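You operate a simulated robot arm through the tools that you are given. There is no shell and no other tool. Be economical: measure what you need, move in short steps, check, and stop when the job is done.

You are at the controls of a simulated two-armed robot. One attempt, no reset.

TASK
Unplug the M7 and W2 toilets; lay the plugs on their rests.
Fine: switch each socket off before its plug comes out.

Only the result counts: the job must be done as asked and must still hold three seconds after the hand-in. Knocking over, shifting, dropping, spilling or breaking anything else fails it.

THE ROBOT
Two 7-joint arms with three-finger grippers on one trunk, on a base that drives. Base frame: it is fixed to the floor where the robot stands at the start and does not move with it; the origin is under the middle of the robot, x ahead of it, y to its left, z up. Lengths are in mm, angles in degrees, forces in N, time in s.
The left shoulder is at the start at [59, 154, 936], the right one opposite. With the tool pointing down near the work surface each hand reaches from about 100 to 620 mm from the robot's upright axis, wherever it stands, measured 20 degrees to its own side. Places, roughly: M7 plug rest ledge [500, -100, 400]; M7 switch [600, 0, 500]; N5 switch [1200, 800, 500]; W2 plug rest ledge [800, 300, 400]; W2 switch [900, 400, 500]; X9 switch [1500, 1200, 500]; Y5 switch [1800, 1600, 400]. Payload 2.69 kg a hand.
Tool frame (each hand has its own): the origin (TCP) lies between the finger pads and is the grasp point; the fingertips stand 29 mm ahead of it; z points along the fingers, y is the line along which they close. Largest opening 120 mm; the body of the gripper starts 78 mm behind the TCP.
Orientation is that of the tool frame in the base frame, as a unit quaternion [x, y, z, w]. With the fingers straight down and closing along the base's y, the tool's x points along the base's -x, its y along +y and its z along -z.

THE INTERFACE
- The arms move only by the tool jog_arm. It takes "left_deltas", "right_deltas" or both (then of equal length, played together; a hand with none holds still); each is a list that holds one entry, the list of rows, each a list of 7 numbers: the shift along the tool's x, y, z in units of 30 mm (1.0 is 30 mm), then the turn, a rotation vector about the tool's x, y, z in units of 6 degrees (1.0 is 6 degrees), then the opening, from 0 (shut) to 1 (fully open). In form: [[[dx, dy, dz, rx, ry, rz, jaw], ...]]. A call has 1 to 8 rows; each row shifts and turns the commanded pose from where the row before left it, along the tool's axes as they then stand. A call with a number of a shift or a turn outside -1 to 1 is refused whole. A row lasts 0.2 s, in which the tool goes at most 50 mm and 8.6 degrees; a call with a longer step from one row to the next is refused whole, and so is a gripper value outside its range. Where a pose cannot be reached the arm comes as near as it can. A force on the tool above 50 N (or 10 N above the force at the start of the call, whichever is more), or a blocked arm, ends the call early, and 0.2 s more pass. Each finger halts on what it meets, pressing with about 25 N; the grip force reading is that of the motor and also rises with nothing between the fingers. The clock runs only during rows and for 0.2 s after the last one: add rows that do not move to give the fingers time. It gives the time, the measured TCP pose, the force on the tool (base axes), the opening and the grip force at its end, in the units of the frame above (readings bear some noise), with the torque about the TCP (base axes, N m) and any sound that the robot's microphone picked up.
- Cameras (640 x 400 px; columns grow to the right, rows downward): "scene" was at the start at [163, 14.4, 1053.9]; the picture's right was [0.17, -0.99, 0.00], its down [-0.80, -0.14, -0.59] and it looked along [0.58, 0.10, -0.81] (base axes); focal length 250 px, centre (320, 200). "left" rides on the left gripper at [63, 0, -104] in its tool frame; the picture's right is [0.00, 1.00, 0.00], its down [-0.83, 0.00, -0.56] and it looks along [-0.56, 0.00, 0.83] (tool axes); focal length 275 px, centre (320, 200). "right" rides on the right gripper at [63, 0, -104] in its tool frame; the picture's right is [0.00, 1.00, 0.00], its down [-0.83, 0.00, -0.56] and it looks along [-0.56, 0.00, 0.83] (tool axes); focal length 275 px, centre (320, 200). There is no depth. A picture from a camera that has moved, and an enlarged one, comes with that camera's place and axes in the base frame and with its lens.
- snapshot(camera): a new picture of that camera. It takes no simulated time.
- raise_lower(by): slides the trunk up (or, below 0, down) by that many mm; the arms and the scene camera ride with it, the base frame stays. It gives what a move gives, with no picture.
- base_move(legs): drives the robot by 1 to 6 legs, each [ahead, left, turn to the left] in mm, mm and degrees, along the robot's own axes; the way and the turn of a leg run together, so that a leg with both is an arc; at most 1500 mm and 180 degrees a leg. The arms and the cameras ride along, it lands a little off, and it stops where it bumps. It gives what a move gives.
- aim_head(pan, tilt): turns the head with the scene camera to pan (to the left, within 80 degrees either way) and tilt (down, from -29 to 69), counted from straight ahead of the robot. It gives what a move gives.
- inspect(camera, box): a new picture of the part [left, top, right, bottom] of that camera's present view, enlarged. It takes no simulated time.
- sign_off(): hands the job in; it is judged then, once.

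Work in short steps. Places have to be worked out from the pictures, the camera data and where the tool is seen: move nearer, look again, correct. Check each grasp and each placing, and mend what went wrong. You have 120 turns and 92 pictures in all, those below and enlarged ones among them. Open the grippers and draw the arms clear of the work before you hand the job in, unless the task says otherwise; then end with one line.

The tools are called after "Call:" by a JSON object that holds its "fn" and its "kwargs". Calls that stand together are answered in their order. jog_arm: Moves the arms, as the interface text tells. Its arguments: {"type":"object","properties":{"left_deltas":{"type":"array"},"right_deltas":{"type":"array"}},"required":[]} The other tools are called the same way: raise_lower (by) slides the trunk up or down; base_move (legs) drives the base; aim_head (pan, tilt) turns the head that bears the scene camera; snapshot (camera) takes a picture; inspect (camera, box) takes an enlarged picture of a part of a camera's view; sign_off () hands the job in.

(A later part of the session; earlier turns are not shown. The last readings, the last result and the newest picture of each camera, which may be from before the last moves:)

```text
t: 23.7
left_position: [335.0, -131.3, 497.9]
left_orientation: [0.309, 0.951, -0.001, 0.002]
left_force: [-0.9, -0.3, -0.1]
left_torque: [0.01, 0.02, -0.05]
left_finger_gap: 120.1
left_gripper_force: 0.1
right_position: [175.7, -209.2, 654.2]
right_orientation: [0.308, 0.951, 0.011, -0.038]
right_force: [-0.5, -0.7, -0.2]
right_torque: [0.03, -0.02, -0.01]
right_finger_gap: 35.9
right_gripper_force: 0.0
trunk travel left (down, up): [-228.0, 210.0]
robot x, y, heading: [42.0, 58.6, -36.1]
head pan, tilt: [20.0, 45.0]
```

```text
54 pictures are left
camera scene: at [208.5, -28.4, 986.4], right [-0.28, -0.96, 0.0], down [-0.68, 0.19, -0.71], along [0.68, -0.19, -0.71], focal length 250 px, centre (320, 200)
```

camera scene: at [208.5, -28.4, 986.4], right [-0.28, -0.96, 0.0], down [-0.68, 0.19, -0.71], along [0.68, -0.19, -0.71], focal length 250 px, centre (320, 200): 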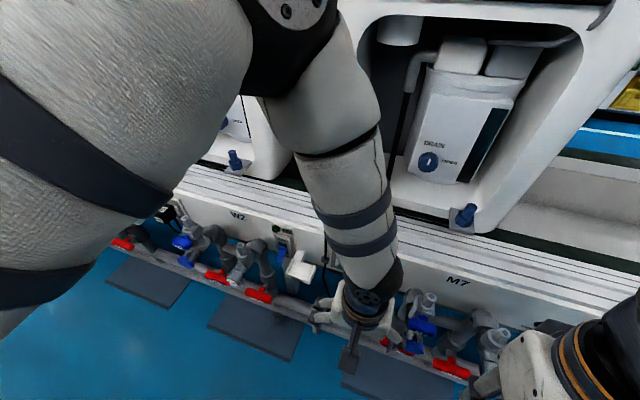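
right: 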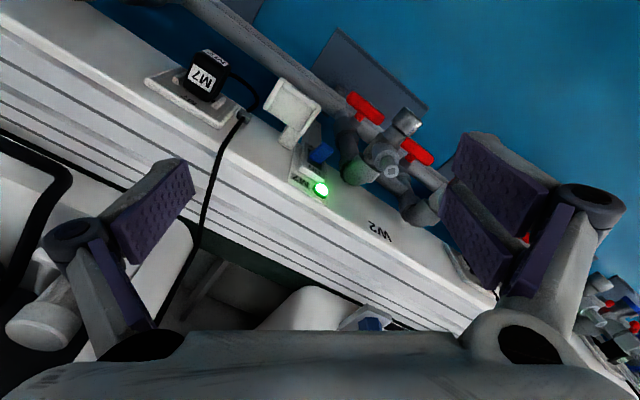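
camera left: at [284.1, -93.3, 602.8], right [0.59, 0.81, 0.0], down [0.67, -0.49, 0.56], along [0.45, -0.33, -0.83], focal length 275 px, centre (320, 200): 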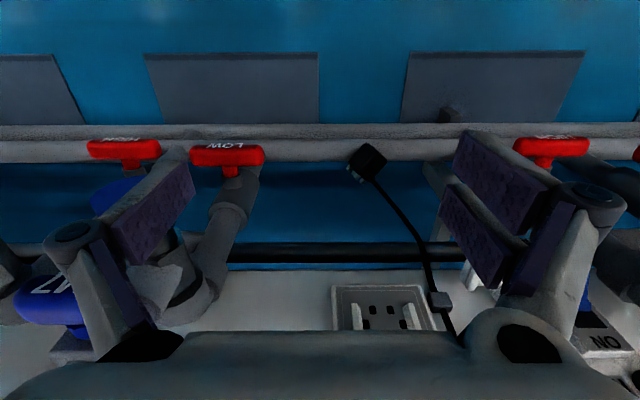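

The plug is still swinging. I'll move the hand further right and wait for it to settle, then take both views.

Call:
{"fn": "jog_arm", "kwargs": {"left_deltas": [[[0, -0.9, -0.5, 0, 0, 0, 1], [0, -0.9, -0.5, 0, 0, 0, 1], [0, -0.5, 0, 0, 0, 0, 1], [0, 0, 0, 0, 0, 0, 1], [0, 0, 0, 0, 0, 0, 1], [0, 0, 0, 0, 0, 0, 1], [0, 0, 0, 0, 0, 0, 1], [0, 0, 0, 0, 0, 0, 1]]]}}

Call:
{"fn": "snapshot", "kwargs": {"camera": "left"}}

Call:
{"fn": "inspect", "kwargs": {"camera": "scene", "box": [240, 220, 400, 320]}}

```text
t: 25.5
left_position: [294.5, -188.1, 530.5]
left_orientation: [0.309, 0.951, 0.0, 0.001]
left_force: [0.3, 0.1, 0.4]
left_torque: [0.01, 0.01, 0.03]
left_finger_gap: 120.0
left_gripper_force: 0.0
right_position: [175.6, -208.9, 653.8]
right_orientation: [0.309, 0.95, 0.012, -0.038]
right_force: [0.3, -0.2, -0.4]
right_torque: [0.0, -0.01, -0.02]
right_finger_gap: 36.2
right_gripper_force: 0.1
trunk travel left (down, up): [-228.0, 210.0]
robot x, y, heading: [42.4, 59.8, -36.1]
head pan, tilt: [20.0, 45.0]
```

```text
53 pictures are left
camera left: at [244.4, -150.0, 634.6], right [0.59, 0.81, 0.0], down [0.67, -0.49, 0.56], along [0.45, -0.33, -0.83], focal length 275 px, centre (320, 200)
```

left: 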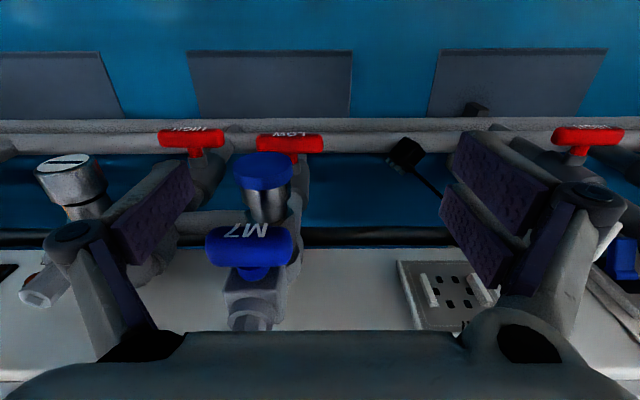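

```text
4.00 times, centred on (320, 270) of scene
camera zoom: at [208.5, -28.4, 986.4], right [-0.28, -0.96, 0.0], down [-0.68, 0.19, -0.71], along [0.68, -0.19, -0.71], focal length 999 px, centre (320, -80)
```

zoom: 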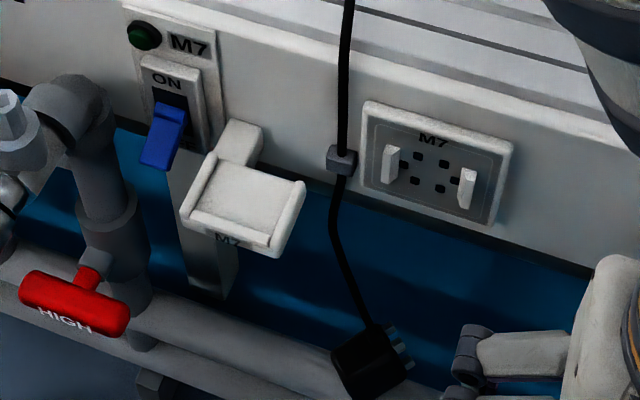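

The plug now hangs lower, with about 190 mm of cord, so the cord pays out through the clip or stretches. I'll zoom to fix its exact position.

Call:
{"fn": "inspect", "kwargs": {"camera": "left", "box": [360, 100, 520, 200]}}

```text
4.00 times, centred on (440, 150) of left
camera zoom: at [244.4, -150.0, 634.6], right [0.59, 0.81, 0.0], down [0.67, -0.49, 0.56], along [0.45, -0.33, -0.83], focal length 1101 px, centre (-160, 400)
```

zoom: 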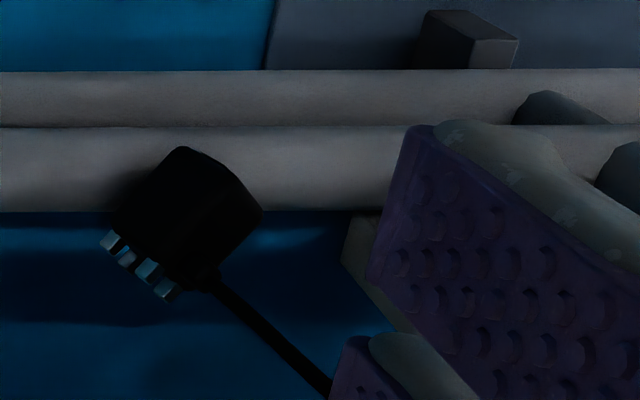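

The plug hangs near (u 162, w 470, z 235) with the cord end up, still swinging a bit. I'll lower the trunk, pitch the left hand 30° forward, and centre it on the plug's column for a near-horizontal look.

Call:
{"fn": "raise_lower", "kwargs": {"by": -100}}

Call:
{"fn": "jog_arm", "kwargs": {"left_deltas": [[[0, 0.94, 0, 0, -1, 0, 1], [0, 0.94, 0, 0, -1, 0, 1], [0, 0.94, 0, 0, -1, 0, 1], [0, 0.94, 0, 0, -1, 0, 1], [0, 0.94, 0, 0, -1, 0, 1]]]}}

Call:
{"fn": "snapshot", "kwargs": {"camera": "left"}}

```text
t: 26.9
left_position: [294.1, -188.2, 429.9]
left_orientation: [0.31, 0.951, 0.0, 0.002]
left_force: [-0.4, -0.6, -0.4]
left_torque: [0.01, -0.02, 0.0]
left_finger_gap: 119.9
left_gripper_force: 0.1
right_position: [178.2, -209.4, 530.4]
right_orientation: [0.308, 0.947, 0.028, -0.09]
right_force: [0.0, -0.3, -0.1]
right_torque: [-0.01, 0.01, 0.0]
right_finger_gap: 35.8
right_gripper_force: 0.1
trunk travel left (down, up): [-128.0, 310.0]
robot x, y, heading: [41.4, 58.6, -35.9]
head pan, tilt: [20.0, 45.0]
```

```text
t: 28.1
left_position: [377.8, -71.9, 429.6]
left_orientation: [0.298, 0.919, -0.081, 0.247]
left_force: [-0.1, 0.4, -0.1]
left_torque: [-0.01, 0.04, -0.04]
left_finger_gap: 120.1
left_gripper_force: 0.0
right_position: [178.3, -209.3, 532.1]
right_orientation: [0.308, 0.947, 0.027, -0.09]
right_force: [0.1, -0.2, -0.2]
right_torque: [0.01, 0.03, 0.02]
right_finger_gap: 36.0
right_gripper_force: 0.0
trunk travel left (down, up): [-128.0, 310.0]
robot x, y, heading: [38.0, 56.3, -36.1]
head pan, tilt: [20.0, 45.0]
```

```text
50 pictures are left
camera left: at [292.8, -9.3, 489.3], right [0.59, 0.81, 0.0], down [0.35, -0.26, 0.9], along [0.73, -0.53, -0.44], focal length 275 px, centre (320, 200)
```

left: 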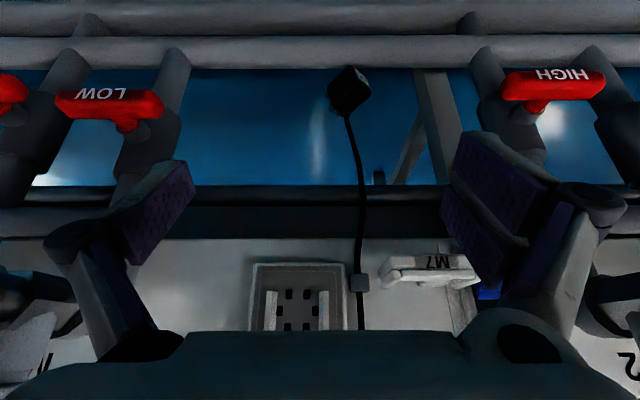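

The plug has settled directly under the clip at about (u 198, w 487, z 235). I'll zoom for its yaw.

Call:
{"fn": "inspect", "kwargs": {"camera": "left", "box": [300, 40, 400, 140]}}

```text
4.00 times, centred on (350, 90) of left
camera zoom: at [292.8, -9.3, 489.3], right [0.59, 0.81, 0.0], down [0.35, -0.26, 0.9], along [0.73, -0.53, -0.44], focal length 1101 px, centre (200, 640)
```

zoom: 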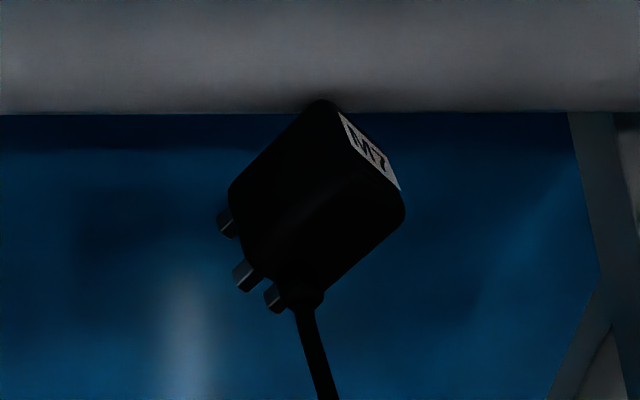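

The plug hangs tilted about 40°: pins up-right, cord on the up-left face. I'll bring the left hand to a standoff, more horizontal and rolled about 40°, so the fingers close across the cord and top faces.

Call:
{"fn": "jog_arm", "kwargs": {"left_deltas": [[[0.22, 0.23, 0.87, 0, 0, 0, 1], [0.22, 0.23, 0.87, 0, 0, 0, 1], [0.22, 0.23, 0.87, 0, 0, 0, 1], [0.22, 0.23, 0.87, 0, 0, 0, 1], [0.22, 0.23, 0.87, 0, 0, 0, 1], [0, 0, 0, 0, -1, 0, 1], [0, 0, 0, 0, -1, 0, 0.8], [0, 0, 0, 0, -1, 0, 0.7]]]}}

Call:
{"fn": "jog_arm", "kwargs": {"left_deltas": [[[0, 0, 0, 0, -1, 0, 0.7], [0, 0, 0, 0, -1, 0, 0.7], [0, 0, 0, 0, 0, 1, 0.7], [0, 0, 0, 0, 0, 1, 0.7], [0, 0, 0, 0, 0, 1, 0.7], [0, 0, 0, 0, 0, 1, 0.7], [0, 0, 0, 0, 0, 1, 0.7], [0, 0, 0, 0, 0, 1, 0.7]]]}}

Call:
{"fn": "snapshot", "kwargs": {"camera": "left"}}

```text
t: 29.9
left_position: [424.8, -72.3, 303.2]
left_orientation: [0.28, 0.869, -0.121, 0.39]
left_force: [0.2, -0.1, 0.0]
left_torque: [0.0, 0.02, 0.0]
left_finger_gap: 84.2
left_gripper_force: 0.1
left hand out of reach, approached as far as the arm can: row 8
right_position: [178.2, -210.1, 530.4]
right_orientation: [0.307, 0.947, 0.027, -0.09]
right_force: [0.3, -0.5, 0.3]
right_torque: [-0.02, -0.03, -0.01]
right_finger_gap: 36.0
right_gripper_force: 0.0
trunk travel left (down, up): [-128.0, 310.0]
robot x, y, heading: [42.3, 54.7, -35.8]
head pan, tilt: [20.0, 45.0]
```

```text
t: 31.7
left_position: [415.8, -86.7, 304.7]
left_orientation: [0.509, 0.7, 0.001, 0.501]
left_force: [0.0, -0.1, 0.6]
left_torque: [-0.03, -0.02, -0.01]
left_finger_gap: 84.0
left_gripper_force: 0.0
left hand out of reach, approached as far as the arm can: row 1, 2
right_position: [177.4, -209.5, 530.8]
right_orientation: [0.307, 0.947, 0.027, -0.091]
right_force: [0.0, -0.5, 0.4]
right_torque: [-0.01, 0.0, -0.02]
right_finger_gap: 35.9
right_gripper_force: 0.0
trunk travel left (down, up): [-128.0, 310.0]
robot x, y, heading: [42.1, 56.7, -35.9]
head pan, tilt: [20.0, 45.0]
```

```text
48 pictures are left
camera left: at [344.9, 12.1, 313.8], right [0.71, 0.48, 0.51], down [-0.41, -0.31, 0.86], along [0.57, -0.82, -0.03], focal length 275 px, centre (320, 200)
```

left: 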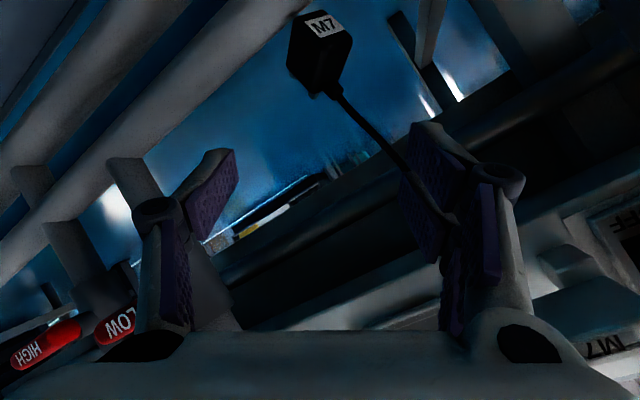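

In this view the plug lines up with the closing direction, cord clear of the finger positions, about 120 mm ahead. I move halfway in with the opening narrowed to 72 mm and check again.

Call:
{"fn": "jog_arm", "kwargs": {"left_deltas": [[[0.42, 0.03, 0.5, 0, 0, 0, 0.6], [0.42, 0.03, 0.5, 0, 0, 0, 0.6], [0.42, 0.03, 0.5, 0, 0, 0, 0.6], [0, 0, 0.5, 0, 0, 0, 0.6]]]}}

Call:
{"fn": "snapshot", "kwargs": {"camera": "left"}}

```text
t: 32.7
left_position: [459.6, -88.0, 248.1]
left_orientation: [0.509, 0.7, 0.0, 0.501]
left_force: [-0.5, -0.5, 0.9]
left_torque: [0.03, 0.04, 0.01]
left_finger_gap: 72.2
left_gripper_force: 0.0
right_position: [177.2, -210.0, 531.2]
right_orientation: [0.308, 0.947, 0.027, -0.09]
right_force: [-1.1, -0.4, 0.1]
right_torque: [0.0, -0.01, -0.01]
right_finger_gap: 35.9
right_gripper_force: 0.1
trunk travel left (down, up): [-128.0, 310.0]
robot x, y, heading: [40.5, 56.5, -35.9]
head pan, tilt: [20.0, 45.0]
```

```text
47 pictures are left
camera left: at [388.4, 9.8, 258.0], right [0.71, 0.48, 0.51], down [-0.41, -0.31, 0.86], along [0.57, -0.82, -0.03], focal length 275 px, centre (320, 200)
```

left: 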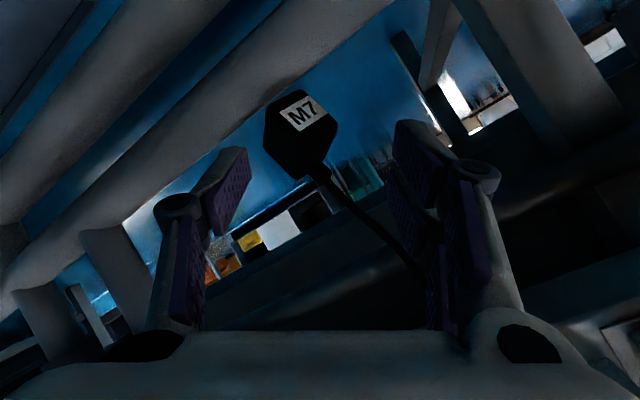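

The plug is about 67 mm ahead and 10 mm to the left in the tool frame. I advance 60 mm with the opening at 60 mm, and look before closing.

Call:
{"fn": "jog_arm", "kwargs": {"left_deltas": [[[0, -0.1, 0.3, 0, 0, 0, 0.52], [0, -0.1, 0.5, 0, 0, 0, 0.52], [0, -0.05, 0.5, 0, 0, 0, 0.52], [0, 0, 0.5, 0, 0, 0, 0.52], [0, 0, 0.2, 0, 0, 0, 0.52]]]}}

Call:
{"fn": "snapshot", "kwargs": {"camera": "left"}}

```text
t: 33.9
left_position: [497.3, -121.2, 216.2]
left_orientation: [0.509, 0.699, 0.0, 0.502]
left_force: [-2.9, -0.1, 5.3]
left_torque: [-0.16, 0.15, -0.05]
left_finger_gap: 65.0
left_gripper_force: 0.5
right_position: [177.6, -210.4, 530.5]
right_orientation: [0.307, 0.947, 0.028, -0.089]
right_force: [0.0, -0.4, 0.1]
right_torque: [0.01, 0.0, -0.05]
right_finger_gap: 36.1
right_gripper_force: 0.0
trunk travel left (down, up): [-128.0, 310.0]
robot x, y, heading: [42.0, 59.4, -36.0]
head pan, tilt: [20.0, 45.0]
```

```text
46 pictures are left
camera left: at [425.5, -23.8, 224.7], right [0.71, 0.48, 0.51], down [-0.41, -0.31, 0.86], along [0.57, -0.82, -0.02], focal length 275 px, centre (320, 200)
```

left: 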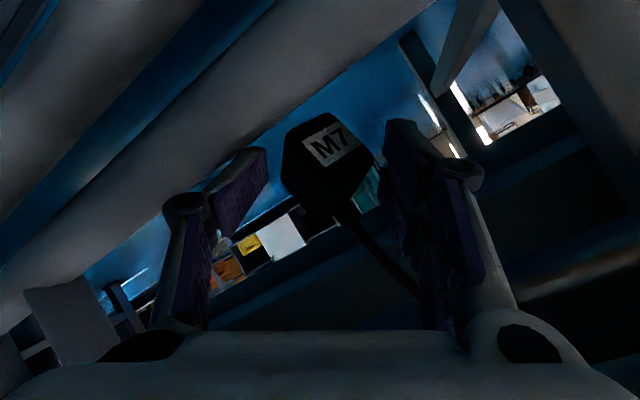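

The plug sits between the fingers and the lower finger just brushes the pipe. Closing now.

Call:
{"fn": "jog_arm", "kwargs": {"left_deltas": [[[0, 0.1, 0.15, 0, 0, 0, 0.4], [0, 0, 0, 0, 0, 0, 0.3], [0, 0, 0, 0, 0, 0, 0.15], [0, 0, 0, 0, 0, 0, 0], [0, 0, 0, 0, 0, 0, 0]]]}}

Call:
{"fn": "snapshot", "kwargs": {"camera": "left"}}

```text
t: 35.1
left_position: [502.8, -122.8, 215.2]
left_orientation: [0.508, 0.7, 0.0, 0.502]
left_force: [-0.2, 0.2, 7.2]
left_torque: [-0.22, -0.16, 0.01]
left_finger_gap: 39.1
left_gripper_force: 25.2
right_position: [176.5, -210.4, 529.5]
right_orientation: [0.308, 0.947, 0.028, -0.09]
right_force: [0.0, 0.9, -0.7]
right_torque: [-0.02, -0.04, -0.02]
right_finger_gap: 36.3
right_gripper_force: 0.1
trunk travel left (down, up): [-128.0, 310.0]
robot x, y, heading: [40.7, 59.5, -36.3]
head pan, tilt: [20.0, 45.0]
```

```text
45 pictures are left
camera left: at [431.5, -24.6, 224.1], right [0.71, 0.48, 0.51], down [-0.41, -0.31, 0.86], along [0.57, -0.82, -0.02], focal length 275 px, centre (320, 200)
```

left: 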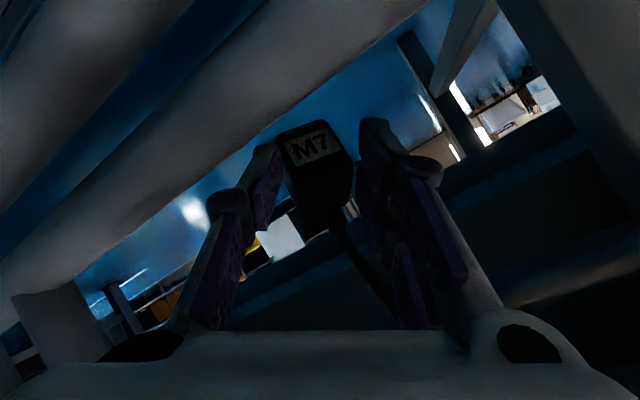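

Held at 39 mm with full grip force. I'll back out from the wall gently first, away from the pipe, checking that the grip holds.

Call:
{"fn": "jog_arm", "kwargs": {"left_deltas": [[[0, 0, -0.4, 0, 0, 0, 0], [0.15, -0.1, -0.7, 0, 0, 0, 0], [0.15, -0.1, -0.7, 0, 0, 0, 0], [0.15, -0.1, -0.7, 0, 0, 0, 0], [0.1, -0.1, -0.6, 0, 0, 0, 0]]]}}

Call:
{"fn": "jog_arm", "kwargs": {"left_deltas": [[[-0.5, 0.43, -0.38, 0, 0, 0, 0], [-0.5, 0.43, -0.38, 0, 0, 0, 0], [-0.5, 0.43, -0.38, 0, 0, 0, 0], [-0.5, 0.43, -0.38, 0, 0, 0, 0]]]}}

Call:
{"fn": "snapshot", "kwargs": {"camera": "left"}}

```text
t: 36.3
left_position: [426.4, -69.5, 244.3]
left_orientation: [0.51, 0.7, 0.0, 0.501]
left_force: [1.0, 0.0, 0.5]
left_torque: [0.0, 0.04, 0.01]
left_finger_gap: 36.7
left_gripper_force: 24.9
right_position: [178.4, -210.1, 531.3]
right_orientation: [0.307, 0.947, 0.028, -0.089]
right_force: [-1.4, -0.7, 0.3]
right_torque: [0.02, 0.0, 0.01]
right_finger_gap: 35.6
right_gripper_force: 0.0
trunk travel left (down, up): [-128.0, 310.0]
robot x, y, heading: [42.2, 56.7, -36.0]
head pan, tilt: [20.0, 45.0]
```

```text
t: 37.3
left_position: [432.4, -65.8, 334.0]
left_orientation: [0.509, 0.7, 0.001, 0.5]
left_force: [-0.6, -0.2, -1.9]
left_torque: [-0.02, 0.04, -0.02]
left_finger_gap: 36.3
left_gripper_force: 25.0
right_position: [178.4, -209.9, 530.9]
right_orientation: [0.308, 0.947, 0.028, -0.089]
right_force: [-0.8, -0.7, 0.4]
right_torque: [0.04, -0.01, 0.03]
right_finger_gap: 35.9
right_gripper_force: 0.0
trunk travel left (down, up): [-128.0, 310.0]
robot x, y, heading: [42.9, 57.1, -36.0]
head pan, tilt: [20.0, 45.0]
```

```text
44 pictures are left
camera left: at [361.0, 33.3, 343.8], right [0.71, 0.48, 0.51], down [-0.41, -0.31, 0.86], along [0.57, -0.82, -0.03], focal length 275 px, centre (320, 200)
```

left: 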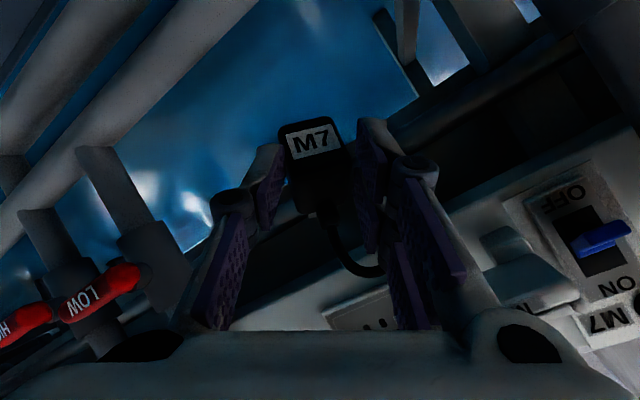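

The grip holds at 36 mm with cord slack visible. I continue lifting in front of the rest to above its level.

Call:
{"fn": "jog_arm", "kwargs": {"left_deltas": [[[-0.5, 0.43, -0.38, 0, 0, 0, 0], [-0.5, 0.43, -0.38, 0, 0, 0, 0], [-0.5, 0.43, -0.38, 0, 0, 0, 0], [-0.5, 0.43, -0.38, 0, 0, 0, 0], [-0.5, 0.43, -0.38, 0, 0, 0, 0], [-0.5, 0.43, -0.38, 0, 0, 0, 0], [-0.5, 0.43, -0.38, 0, 0, 0, 0]]]}}

Call:
{"fn": "snapshot", "kwargs": {"camera": "left"}}

Call:
{"fn": "snapshot", "kwargs": {"camera": "scene"}}

```text
t: 38.7
left_position: [428.8, -66.8, 457.5]
left_orientation: [0.516, 0.703, -0.014, 0.49]
left_force: [-27.8, -0.7, 1.3]
left_torque: [-0.07, 0.41, -0.51]
left_finger_gap: 17.0
left_gripper_force: 24.3
left hand out of reach, approached as far as the arm can: row 6, 7
right_position: [175.2, -209.4, 531.8]
right_orientation: [0.309, 0.946, 0.027, -0.09]
right_force: [0.4, 0.0, 0.4]
right_torque: [0.03, 0.03, 0.01]
right_finger_gap: 35.9
right_gripper_force: 0.1
trunk travel left (down, up): [-128.0, 310.0]
robot x, y, heading: [42.6, 56.1, -36.3]
head pan, tilt: [20.0, 45.0]
stopped in row 7 (left hand): the force on the tool passed its limit at 60 N (the readings are from after the stop); the commanded pose is now the measured one
```

```text
43 pictures are left
camera left: at [359.7, 33.2, 468.8], right [0.74, 0.46, 0.49], down [-0.39, -0.3, 0.87], along [0.55, -0.83, -0.04], focal length 275 px, centre (320, 200)
```

left: 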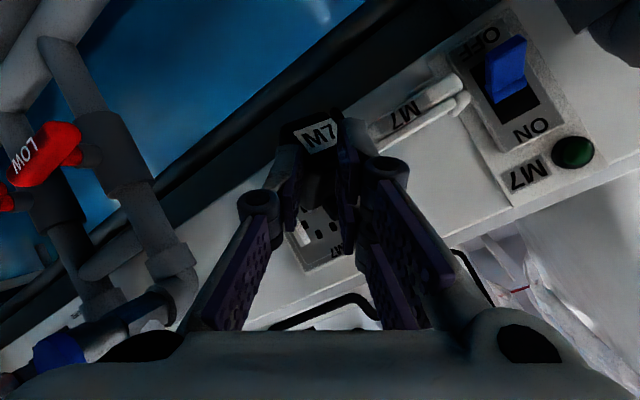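

```text
42 pictures are left
camera scene: at [233.2, -48.3, 877.6], right [-0.28, -0.96, 0.0], down [-0.68, 0.2, -0.71], along [0.68, -0.2, -0.71], focal length 250 px, centre (320, 200)
```

scene: 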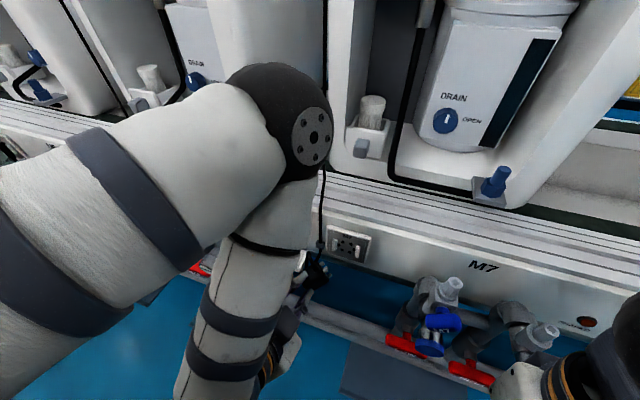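

The gap fell to 17 mm and the force hit 60 N, so something is catching. I'll zoom in on the scene before moving.

Call:
{"fn": "inspect", "kwargs": {"camera": "scene", "box": [260, 220, 388, 320]}}

Call:
{"fn": "inspect", "kwargs": {"camera": "left", "box": [230, 60, 480, 260]}}

```text
4.00 times, centred on (324, 270) of scene
camera zoom: at [233.2, -48.3, 877.6], right [-0.28, -0.96, 0.0], down [-0.68, 0.2, -0.71], along [0.68, -0.2, -0.71], focal length 999 px, centre (304, -80)
```

zoom: 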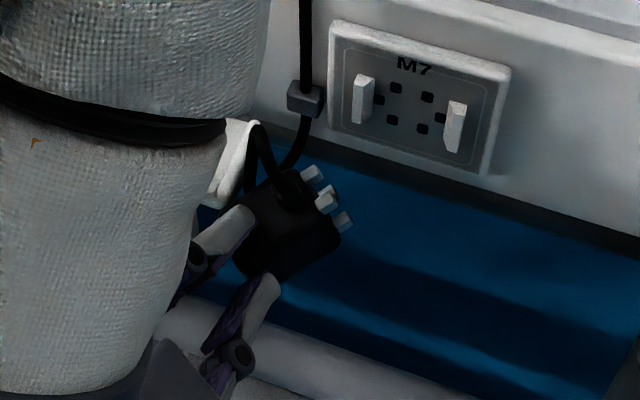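

```text
2.00 times, centred on (355, 160) of left
camera zoom: at [359.7, 33.2, 468.8], right [0.74, 0.46, 0.49], down [-0.39, -0.3, 0.87], along [0.55, -0.83, -0.04], focal length 551 px, centre (250, 280)
```

zoom: 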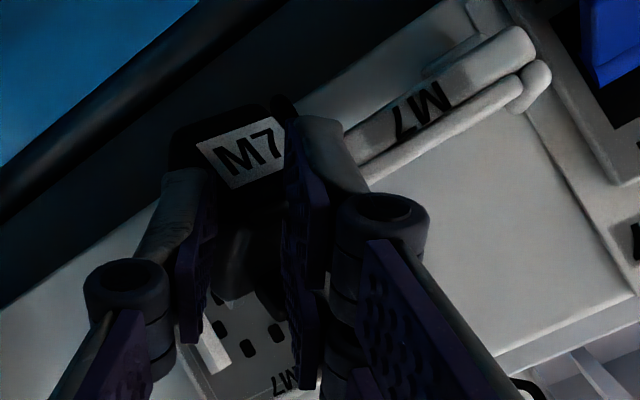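

The upper finger seems pressed against the rest's edge, squeezing the plug towards the fingertips. I'll relieve gently by moving about 25 mm away from it, keeping the grip shut.

Call:
{"fn": "jog_arm", "kwargs": {"left_deltas": [[[0, -0.2, -0.18, 0, 0, 0, 0], [0, -0.2, -0.18, 0, 0, 0, 0], [0, -0.2, -0.18, 0, 0, 0, 0]]]}}

Call:
{"fn": "inspect", "kwargs": {"camera": "scene", "box": [260, 220, 388, 320]}}

Call:
{"fn": "inspect", "kwargs": {"camera": "left", "box": [230, 60, 480, 260]}}

```text
t: 39.5
left_position: [409.9, -67.5, 454.9]
left_orientation: [0.513, 0.702, -0.008, 0.494]
left_force: [-0.3, 0.0, -0.3]
left_torque: [-0.01, 0.0, 0.0]
left_finger_gap: 0.2
left_gripper_force: 25.0
left hand out of reach, approached as far as the arm can: row 2
right_position: [177.0, -210.2, 529.8]
right_orientation: [0.307, 0.947, 0.027, -0.09]
right_force: [-0.1, 0.7, 0.5]
right_torque: [0.02, -0.04, 0.04]
right_finger_gap: 36.3
right_gripper_force: 0.1
trunk travel left (down, up): [-128.0, 310.0]
robot x, y, heading: [41.3, 55.7, -35.9]
head pan, tilt: [20.0, 45.0]
```

```text
4.00 times, centred on (324, 270) of scene
camera zoom: at [235.0, -48.2, 877.2], right [-0.28, -0.96, 0.0], down [-0.68, 0.2, -0.71], along [0.68, -0.2, -0.71], focal length 999 px, centre (304, -80)
```

zoom: 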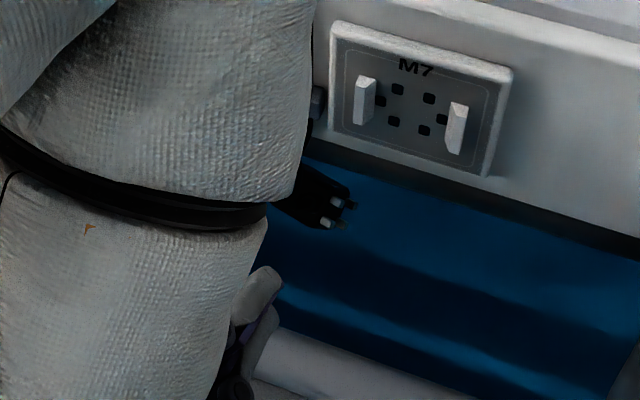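

```text
2.00 times, centred on (355, 160) of left
camera zoom: at [339.8, 31.7, 465.0], right [0.73, 0.47, 0.5], down [-0.4, -0.31, 0.87], along [0.56, -0.83, -0.04], focal length 551 px, centre (250, 280)
```

zoom: 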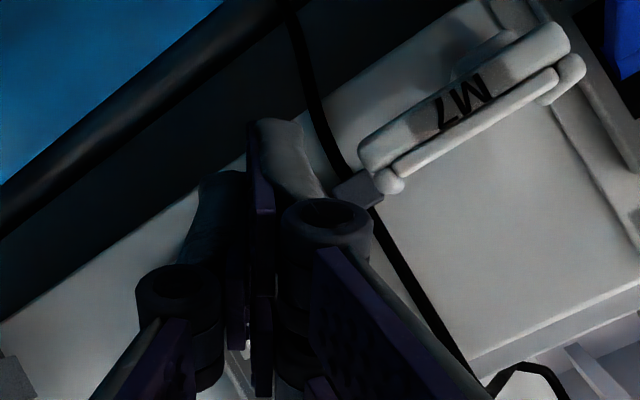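

It slipped off when the contact released and hangs from its cord again. The cause was my path: too close to the rest. I'll lower the hand back to the earlier standoff, clear of the rest, let the plug settle and look.

Call:
{"fn": "jog_arm", "kwargs": {"left_deltas": [[[0, 0, -0.7, 0, 0, 0, 0], [0.63, -0.72, 0.44, 0, 0, 0, 0.2], [0.63, -0.72, 0.44, 0, 0, 0, 0.5], [0.63, -0.72, 0.44, 0, 0, 0, 0.7], [0.63, -0.72, 0.44, 0, 0, 0, 0.7], [0.63, -0.72, 0.44, 0, 0, 0, 0.7], [0, 0, 0, 0, 0, 0, 0.7], [0, 0, 0, 0, 0, 0, 0.7]]]}}

Call:
{"fn": "jog_arm", "kwargs": {"left_deltas": [[[0, 0, 0, 0, 0, 0, 0.7], [0, 0, 0, 0, 0, 0, 0.7], [0, 0, 0, 0, 0, 0, 0.7], [0, 0, 0, 0, 0, 0, 0.7], [0, 0, 0, 0, 0, 0, 0.7], [0, 0, 0, 0, 0, 0, 0.7], [0, 0, 0, 0, 0, 0, 0.7], [0, 0, 0, 0, 0, 0, 0.7]]]}}

Call:
{"fn": "snapshot", "kwargs": {"camera": "left"}}

```text
t: 41.3
left_position: [363.6, -82.1, 317.1]
left_orientation: [0.526, 0.699, -0.011, 0.484]
left_force: [-0.5, 0.7, -0.1]
left_torque: [0.0, 0.03, 0.0]
left_finger_gap: 84.0
left_gripper_force: 0.0
left hand out of reach, approached as far as the arm can: row 1
right_position: [177.5, -210.1, 532.1]
right_orientation: [0.307, 0.947, 0.027, -0.09]
right_force: [-0.1, 0.6, 1.0]
right_torque: [0.04, 0.0, 0.04]
right_finger_gap: 35.9
right_gripper_force: 0.1
trunk travel left (down, up): [-128.0, 310.0]
robot x, y, heading: [41.0, 59.3, -35.8]
head pan, tilt: [20.0, 45.0]
```

```text
t: 43.1
left_position: [368.2, -81.1, 317.2]
left_orientation: [0.525, 0.697, -0.009, 0.488]
left_force: [0.3, 0.1, 0.5]
left_torque: [0.01, -0.03, 0.01]
left_finger_gap: 83.9
left_gripper_force: 0.1
right_position: [177.3, -210.8, 533.4]
right_orientation: [0.307, 0.947, 0.027, -0.089]
right_force: [-1.2, -0.1, 0.5]
right_torque: [0.0, 0.04, -0.02]
right_finger_gap: 36.1
right_gripper_force: 0.1
trunk travel left (down, up): [-128.0, 310.0]
robot x, y, heading: [41.7, 58.4, -35.9]
head pan, tilt: [20.0, 45.0]
```

```text
37 pictures are left
camera left: at [300.0, 19.0, 329.4], right [0.74, 0.44, 0.5], down [-0.4, -0.31, 0.86], along [0.54, -0.84, -0.05], focal length 275 px, centre (320, 200)
```

left: 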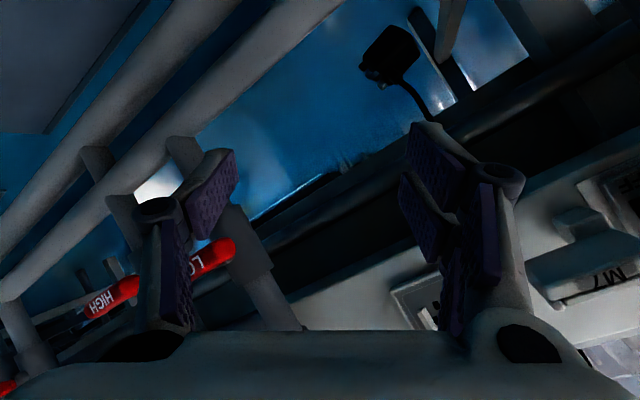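

The plug hangs near (u 210, w 478, z 235). I approach to about 90 mm short of it and re-measure.

Call:
{"fn": "jog_arm", "kwargs": {"left_deltas": [[[0.42, 0.47, 0.72, 0, 0, 0, 0.65], [0.42, 0.47, 0.72, 0, 0, 0, 0.65], [0.42, 0.47, 0.72, 0, 0, 0, 0.65], [0, 0, 0, 0, 0, 0, 0.65], [0, 0, 0, 0, 0, 0, 0.65], [0, 0, 0, 0, 0, 0, 0.65], [0, 0, 0, 0, 0, 0, 0.65]]]}}

Call:
{"fn": "snapshot", "kwargs": {"camera": "left"}}

```text
t: 43.8
left_position: [356.1, -79.2, 290.1]
left_orientation: [0.509, 0.747, -0.047, 0.426]
left_force: [0.1, 0.2, 0.2]
left_torque: [0.01, 0.01, -0.03]
left_finger_gap: 78.1
left_gripper_force: 0.0
right_position: [178.5, -209.3, 528.2]
right_orientation: [0.307, 0.947, 0.028, -0.091]
right_force: [0.6, 0.3, -0.1]
right_torque: [0.02, 0.02, -0.01]
right_finger_gap: 35.8
right_gripper_force: 0.2
trunk travel left (down, up): [-128.0, 310.0]
robot x, y, heading: [41.6, 55.0, -35.8]
head pan, tilt: [20.0, 45.0]
stopped in row 3 (left hand): the arm was blocked; the commanded pose is now the measured one
```

```text
36 pictures are left
camera left: at [287.3, 19.3, 314.0], right [0.8, 0.47, 0.37], down [-0.23, -0.32, 0.92], along [0.55, -0.82, -0.15], focal length 275 px, centre (320, 200)
```

left: 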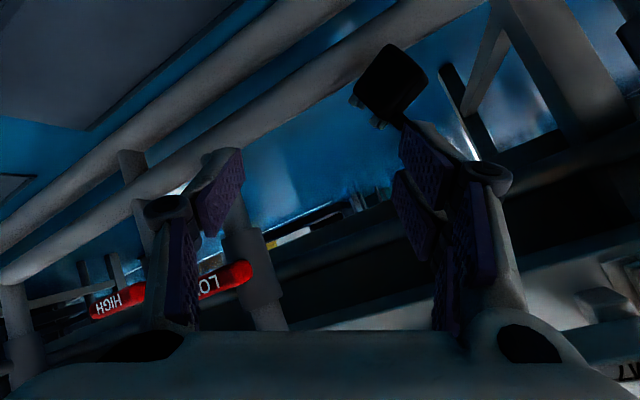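

The left arm is too folded: I'm standing too close for a near-horizontal tool. I'll drive the base back 160 mm, which also takes the hand straight away from the plug.

Call:
{"fn": "base_move", "kwargs": {"legs": [[-160, 0, 0]]}}

Call:
{"fn": "jog_arm", "kwargs": {"left_deltas": [[[0, 0.5, 0.8, 0, 0, 0, 0.65], [0, 0.5, 0.8, 0, 0, 0, 0.65], [0, 0.5, 0.8, 0, 0, 0, 0.65], [0, 0, 0.8, 0, 0, 0, 0.65], [0, 0, 0.8, 0, 0, 0, 0.65]]]}}

Call:
{"fn": "snapshot", "kwargs": {"camera": "left"}}

```text
t: 44.9
left_position: [290.4, -31.4, 291.0]
left_orientation: [0.51, 0.745, -0.046, 0.428]
left_force: [0.2, 0.0, 0.5]
left_torque: [0.01, -0.01, 0.0]
left_finger_gap: 78.1
left_gripper_force: 0.0
right_position: [110.8, -161.8, 529.3]
right_orientation: [0.308, 0.947, 0.028, -0.091]
right_force: [-0.2, 0.4, -0.3]
right_torque: [0.0, 0.0, -0.02]
right_finger_gap: 35.9
right_gripper_force: 0.1
trunk travel left (down, up): [-128.0, 310.0]
robot x, y, heading: [-27.0, 107.4, -36.1]
head pan, tilt: [20.0, 45.0]
stopped in leg 1: the robot was blocked; the commanded pose is now the measured one
```

```text
t: 46.1
left_position: [395.7, -71.1, 233.5]
left_orientation: [0.51, 0.745, -0.047, 0.428]
left_force: [-0.3, 0.6, 0.1]
left_torque: [0.0, 0.04, -0.03]
left_finger_gap: 78.1
left_gripper_force: 0.0
right_position: [111.1, -161.6, 530.1]
right_orientation: [0.307, 0.947, 0.027, -0.091]
right_force: [-0.1, 0.5, -0.1]
right_torque: [-0.04, -0.01, 0.01]
right_finger_gap: 36.1
right_gripper_force: 0.1
trunk travel left (down, up): [-128.0, 310.0]
robot x, y, heading: [-26.6, 104.1, -36.1]
head pan, tilt: [20.0, 45.0]
```

```text
35 pictures are left
camera left: at [327.7, 27.7, 256.8], right [0.8, 0.47, 0.37], down [-0.24, -0.32, 0.92], along [0.55, -0.82, -0.14], focal length 275 px, centre (320, 200)
```

left: 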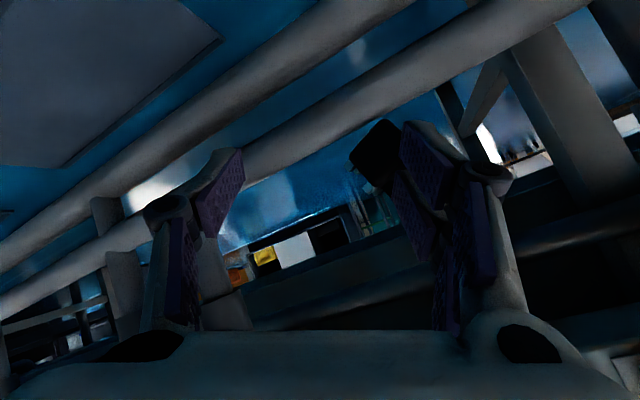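

The robot bumped something behind after 83 mm, but the arm now moves freely. The plug is near (196,475,208), about 100 mm ahead and 50 mm sideways in the tool frame; I'll align and add a little roll.

Call:
{"fn": "jog_arm", "kwargs": {"left_deltas": [[[-0.33, 0.56, 0.3, 0, 0, 0, 0.6], [-0.33, 0.56, 0.3, 0, 0, 0, 0.6], [-0.33, 0.56, 0.3, 0, 0, 0, 0.6], [0, 0, 0.2, 0, 0, 1, 0.6], [0, 0, 0.2, 0, 0, 1, 0.6], [0, 0, 0, 0, 0, 0, 0.6]]]}}

Call:
{"fn": "snapshot", "kwargs": {"camera": "left"}}

```text
t: 47.5
left_position: [457.7, -95.0, 251.0]
left_orientation: [0.583, 0.687, 0.003, 0.433]
left_force: [-0.5, 0.4, 0.4]
left_torque: [-0.05, 0.01, -0.01]
left_finger_gap: 72.0
left_gripper_force: 0.0
left hand out of reach, approached as far as the arm can: row 3
right_position: [110.2, -162.1, 530.2]
right_orientation: [0.308, 0.947, 0.027, -0.09]
right_force: [0.2, -0.4, 0.1]
right_torque: [-0.03, -0.01, 0.02]
right_finger_gap: 35.8
right_gripper_force: 0.2
trunk travel left (down, up): [-128.0, 310.0]
robot x, y, heading: [-25.7, 103.5, -35.8]
head pan, tilt: [20.0, 45.0]
```

```text
34 pictures are left
camera left: at [399.3, 8.4, 279.9], right [0.8, 0.32, 0.51], down [-0.38, -0.39, 0.84], along [0.46, -0.86, -0.19], focal length 275 px, centre (320, 200)
```

left: 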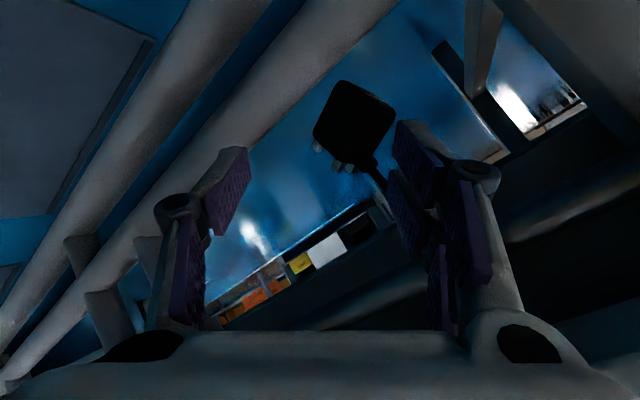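

The plug is about 82 mm ahead and 24 mm to the right, tilted some 25° in the image. I centre on it, roll 12° more and advance to within 30 mm, then look.

Call:
{"fn": "jog_arm", "kwargs": {"left_deltas": [[[0, 0.4, 0, 0, 0, 0.5, 0.6], [0, 0.4, 0.2, 0, 0, 1, 0.6], [0, 0, 0.5, 0, 0, 1, 0.55], [0, 0, 0.5, 0, 0, 0.5, 0.55], [0, 0, 0.5, 0, 0, 0, 0.55]]]}}

Call:
{"fn": "snapshot", "kwargs": {"camera": "left"}}

```text
t: 48.7
left_position: [498.4, -115.6, 225.1]
left_orientation: [0.668, 0.605, 0.059, 0.429]
left_force: [-0.5, -0.4, 0.5]
left_torque: [-0.02, 0.02, 0.01]
left_finger_gap: 66.1
left_gripper_force: 0.1
left hand out of reach, approached as far as the arm can: row 1
right_position: [109.6, -160.9, 530.8]
right_orientation: [0.308, 0.947, 0.028, -0.089]
right_force: [0.7, 0.0, 0.0]
right_torque: [0.01, -0.02, 0.01]
right_finger_gap: 35.9
right_gripper_force: 0.1
trunk travel left (down, up): [-128.0, 310.0]
robot x, y, heading: [-25.0, 105.4, -36.0]
head pan, tilt: [20.0, 45.0]
```

```text
33 pictures are left
camera left: at [452.9, -10.2, 263.2], right [0.76, 0.1, 0.65], down [-0.55, -0.44, 0.71], along [0.35, -0.89, -0.28], focal length 275 px, centre (320, 200)
```

left: 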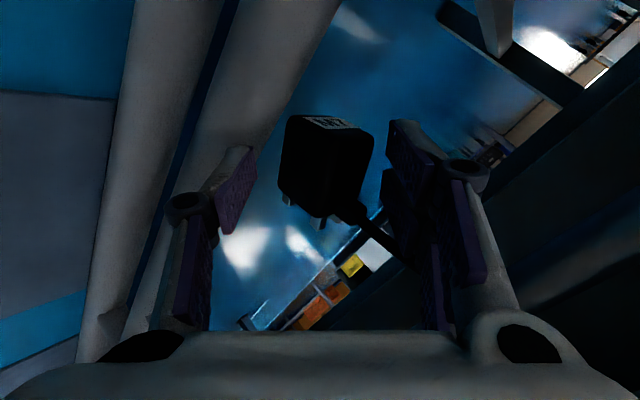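

Well aligned now, about 25 mm short. I'll advance 28 mm and close.

Call:
{"fn": "jog_arm", "kwargs": {"left_deltas": [[[0, 0.1, 0.5, 0, 0, 0, 0.55], [0, 0, 0.45, 0, 0, 0, 0.55], [0, 0, 0, 0, 0, 0, 0.4], [0, 0, 0, 0, 0, 0, 0.3], [0, 0, 0, 0, 0, 0, 0.15], [0, 0, 0, 0, 0, 0, 0], [0, 0, 0, 0, 0, 0, 0]]]}}

Call:
{"fn": "snapshot", "kwargs": {"camera": "left"}}

```text
t: 50.3
left_position: [517.7, -131.4, 212.2]
left_orientation: [0.666, 0.605, 0.058, 0.433]
left_force: [-0.8, -0.4, 35.2]
left_torque: [-0.43, 0.2, -0.01]
left_finger_gap: 41.0
left_gripper_force: 24.6
right_position: [108.8, -160.7, 530.9]
right_orientation: [0.308, 0.947, 0.027, -0.089]
right_force: [0.6, -0.6, -0.2]
right_torque: [0.01, 0.02, 0.02]
right_finger_gap: 36.2
right_gripper_force: 0.0
trunk travel left (down, up): [-128.0, 310.0]
robot x, y, heading: [-26.9, 104.4, -36.3]
head pan, tilt: [20.0, 45.0]
```

```text
32 pictures are left
camera left: at [472.5, -24.6, 249.4], right [0.75, 0.1, 0.65], down [-0.56, -0.43, 0.71], along [0.35, -0.9, -0.27], focal length 275 px, centre (320, 200)
```

left: 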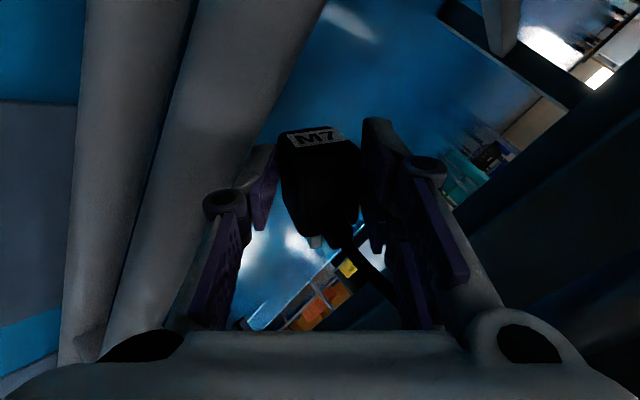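

Gripped at 41 mm (top–bottom faces), with the lower finger resting on the pipe. I'll lift straight up first, then back and up, staying within the cord's reach and clear of the rest.

Call:
{"fn": "jog_arm", "kwargs": {"left_deltas": [[[-0.15, 0.22, -0.2, 0, 0, 0, 0], [-0.29, 0.43, -0.41, 0, 0, 0, 0], [-0.29, 0.43, -0.41, 0, 0, 0, 0]]]}}

Call:
{"fn": "jog_arm", "kwargs": {"left_deltas": [[[-0.08, -0.21, -0.8, 0, 0, 0, 0], [-0.08, -0.21, -0.8, 0, 0, 0, 0], [-0.08, -0.21, -0.8, 0, 0, 0, 0], [-0.08, -0.21, -0.8, 0, 0, 0, 0], [-0.08, -0.21, -0.8, 0, 0, 0, 0]]]}}

```text
t: 51.1
left_position: [516.8, -130.5, 238.9]
left_orientation: [0.667, 0.607, 0.059, 0.428]
left_force: [0.0, 0.2, -0.6]
left_torque: [0.02, 0.05, -0.01]
left_finger_gap: 33.5
left_gripper_force: 25.1
left hand out of reach, approached as far as the arm can: row 3
right_position: [110.0, -161.7, 531.1]
right_orientation: [0.309, 0.946, 0.027, -0.092]
right_force: [-0.7, 0.2, 0.3]
right_torque: [0.02, -0.01, -0.02]
right_finger_gap: 36.0
right_gripper_force: 0.1
trunk travel left (down, up): [-128.0, 310.0]
robot x, y, heading: [-25.6, 104.1, -36.0]
head pan, tilt: [20.0, 45.0]
```

```text
t: 52.3
left_position: [418.1, -84.9, 297.5]
left_orientation: [0.668, 0.606, 0.058, 0.429]
left_force: [1.8, -0.2, -0.9]
left_torque: [0.07, 0.04, 0.05]
left_finger_gap: 33.5
left_gripper_force: 24.9
right_position: [110.0, -161.0, 530.4]
right_orientation: [0.308, 0.947, 0.027, -0.09]
right_force: [0.0, 0.2, -0.5]
right_torque: [0.0, -0.01, 0.04]
right_finger_gap: 36.1
right_gripper_force: 0.0
trunk travel left (down, up): [-128.0, 310.0]
robot x, y, heading: [-28.5, 103.1, -36.0]
head pan, tilt: [20.0, 45.0]
```

The grip is now flush at 33.5 mm. I raise with the trunk, 100 mm first, and check the hold.

Call:
{"fn": "raise_lower", "kwargs": {"by": 100}}

Call:
{"fn": "snapshot", "kwargs": {"camera": "left"}}

```text
t: 53.6
left_position: [418.9, -84.4, 399.5]
left_orientation: [0.668, 0.606, 0.058, 0.429]
left_force: [1.2, -0.1, -1.5]
left_torque: [0.02, 0.03, -0.01]
left_finger_gap: 33.6
left_gripper_force: 25.3
right_position: [110.7, -160.9, 630.4]
right_orientation: [0.308, 0.947, 0.028, -0.09]
right_force: [0.0, 0.6, 0.6]
right_torque: [-0.02, -0.02, -0.01]
right_finger_gap: 36.2
right_gripper_force: 0.1
trunk travel left (down, up): [-228.0, 210.0]
robot x, y, heading: [-24.2, 108.4, -36.1]
head pan, tilt: [20.0, 45.0]
```

```text
31 pictures are left
camera left: at [373.5, 22.2, 436.9], right [0.76, 0.1, 0.65], down [-0.55, -0.44, 0.71], along [0.35, -0.89, -0.28], focal length 275 px, centre (320, 200)
```

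left: 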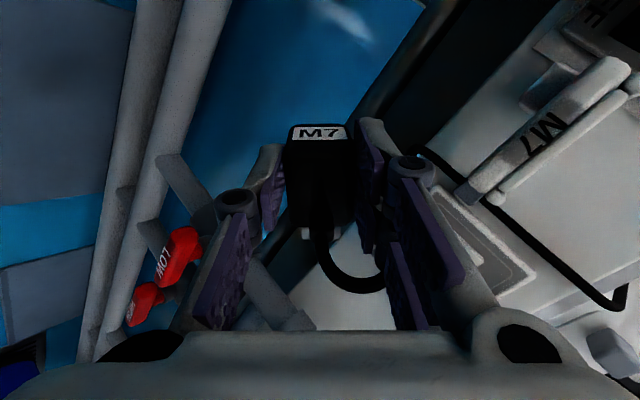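

Clear view: the sides are gripped, the front label faces down-left and the pins up. Unrolling about 40° will set the plug pins-up and flat. I raise 120 mm more, then unroll.

Call:
{"fn": "raise_lower", "kwargs": {"by": 120}}

Call:
{"fn": "jog_arm", "kwargs": {"left_deltas": [[[0, 0, 0, 0, 0, -1, 0], [0, 0, 0, 0, 0, -1, 0], [0, 0, 0, 0, 0, -1, 0], [0, 0, 0, 0, 0, -1, 0], [0, 0, 0, 0, 0, -1, 0], [0, 0, 0, 0, 0, -1, 0], [0, 0, 0, 0, 0, -0.8, 0]]]}}

Call:
{"fn": "snapshot", "kwargs": {"camera": "left"}}

```text
t: 55.1
left_position: [419.8, -83.3, 518.3]
left_orientation: [0.667, 0.607, 0.058, 0.428]
left_force: [10.3, -3.9, -17.3]
left_torque: [0.4, 0.68, 0.05]
left_finger_gap: 33.4
left_gripper_force: 25.5
right_position: [111.0, -161.4, 749.1]
right_orientation: [0.308, 0.947, 0.028, -0.091]
right_force: [-0.8, -0.2, 0.0]
right_torque: [-0.02, 0.02, 0.01]
right_finger_gap: 35.9
right_gripper_force: 0.0
trunk travel left (down, up): [-348.0, 90.0]
robot x, y, heading: [-28.3, 107.2, -36.3]
head pan, tilt: [20.0, 45.0]
```

```text
t: 56.7
left_position: [418.7, -84.7, 518.9]
left_orientation: [0.414, 0.801, -0.096, 0.423]
left_force: [1.8, -0.8, -4.6]
left_torque: [0.02, 0.16, -0.07]
left_finger_gap: 33.5
left_gripper_force: 24.8
right_position: [110.1, -161.2, 750.4]
right_orientation: [0.308, 0.947, 0.027, -0.09]
right_force: [0.4, 1.0, -0.7]
right_torque: [0.0, 0.01, -0.01]
right_finger_gap: 36.1
right_gripper_force: 0.1
trunk travel left (down, up): [-348.0, 90.0]
robot x, y, heading: [-24.3, 105.3, -35.9]
head pan, tilt: [20.0, 45.0]
```

```text
30 pictures are left
camera left: at [338.5, 4.7, 537.6], right [0.74, 0.64, 0.2], down [-0.09, -0.21, 0.97], along [0.66, -0.74, -0.1], focal length 275 px, centre (320, 200)
```

left: 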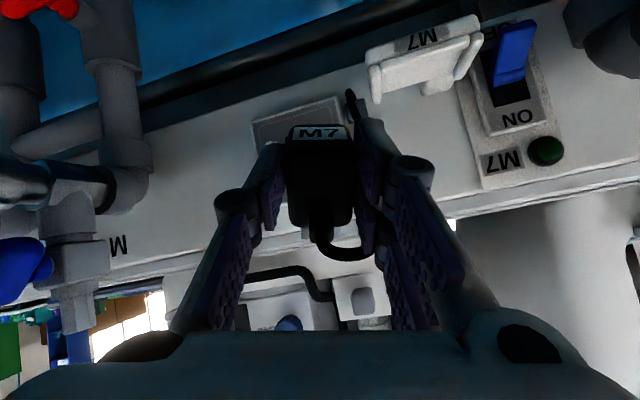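

A cord tension of about 20 N appeared and eased again, so I keep close to the clip. I finish unrolling 12° and move over the rest at a height of about 505.

Call:
{"fn": "jog_arm", "kwargs": {"left_deltas": [[[0, 0.2, 0.2, 0, 0, -1, 0], [0, 0.2, 0.2, 0, 0, -1, 0], [-0.2, 0.6, 0.35, 0, 0, 0, 0], [-0.25, 0.65, 0.4, 0, 0, 0, 0], [-0.25, 0.6, 0.4, 0, 0, 0, 0]]]}}

Call:
{"fn": "snapshot", "kwargs": {"camera": "left"}}

Call:
{"fn": "snapshot", "kwargs": {"camera": "scene"}}

```text
t: 57.9
left_position: [460.2, -120.9, 507.3]
left_orientation: [0.328, 0.843, -0.131, 0.407]
left_force: [-24.5, 9.4, -0.1]
left_torque: [0.09, 0.14, 0.0]
left_finger_gap: 33.6
left_gripper_force: 25.6
left hand out of reach, approached as far as the arm can: row 1, 2, 3, 4, 5
right_position: [109.8, -161.0, 750.4]
right_orientation: [0.307, 0.947, 0.027, -0.09]
right_force: [-0.2, -0.6, 0.3]
right_torque: [-0.02, 0.0, -0.02]
right_finger_gap: 36.0
right_gripper_force: 0.0
trunk travel left (down, up): [-348.0, 90.0]
robot x, y, heading: [-26.4, 103.8, -36.2]
head pan, tilt: [20.0, 45.0]
```

```text
29 pictures are left
camera left: at [369.7, -40.7, 524.5], right [0.66, 0.75, 0.05], down [0.04, -0.1, 0.99], along [0.75, -0.66, -0.1], focal length 275 px, centre (320, 200)
```

left: 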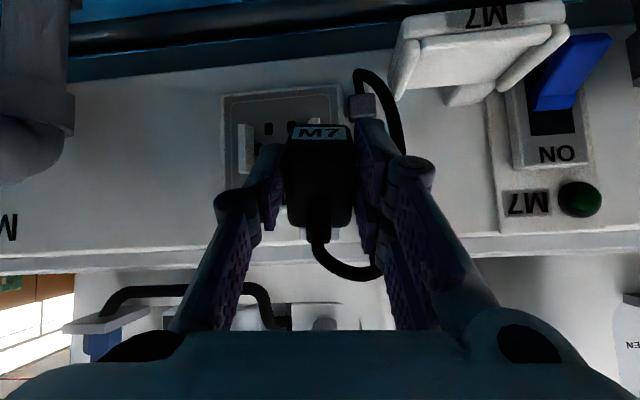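

```text
28 pictures are left
camera scene: at [112.4, 40.3, 1109.4], right [-0.28, -0.96, 0.0], down [-0.68, 0.2, -0.71], along [0.68, -0.2, -0.71], focal length 250 px, centre (320, 200)
```

scene: 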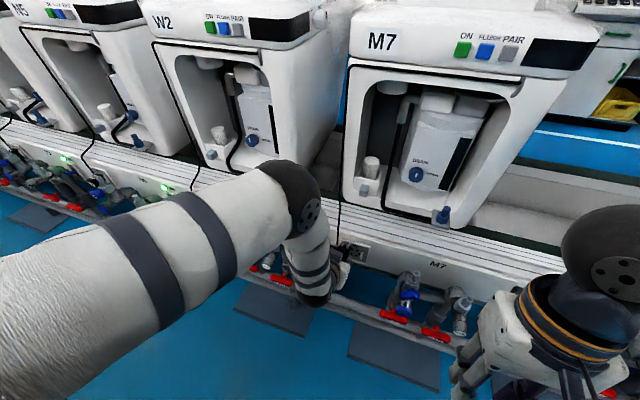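

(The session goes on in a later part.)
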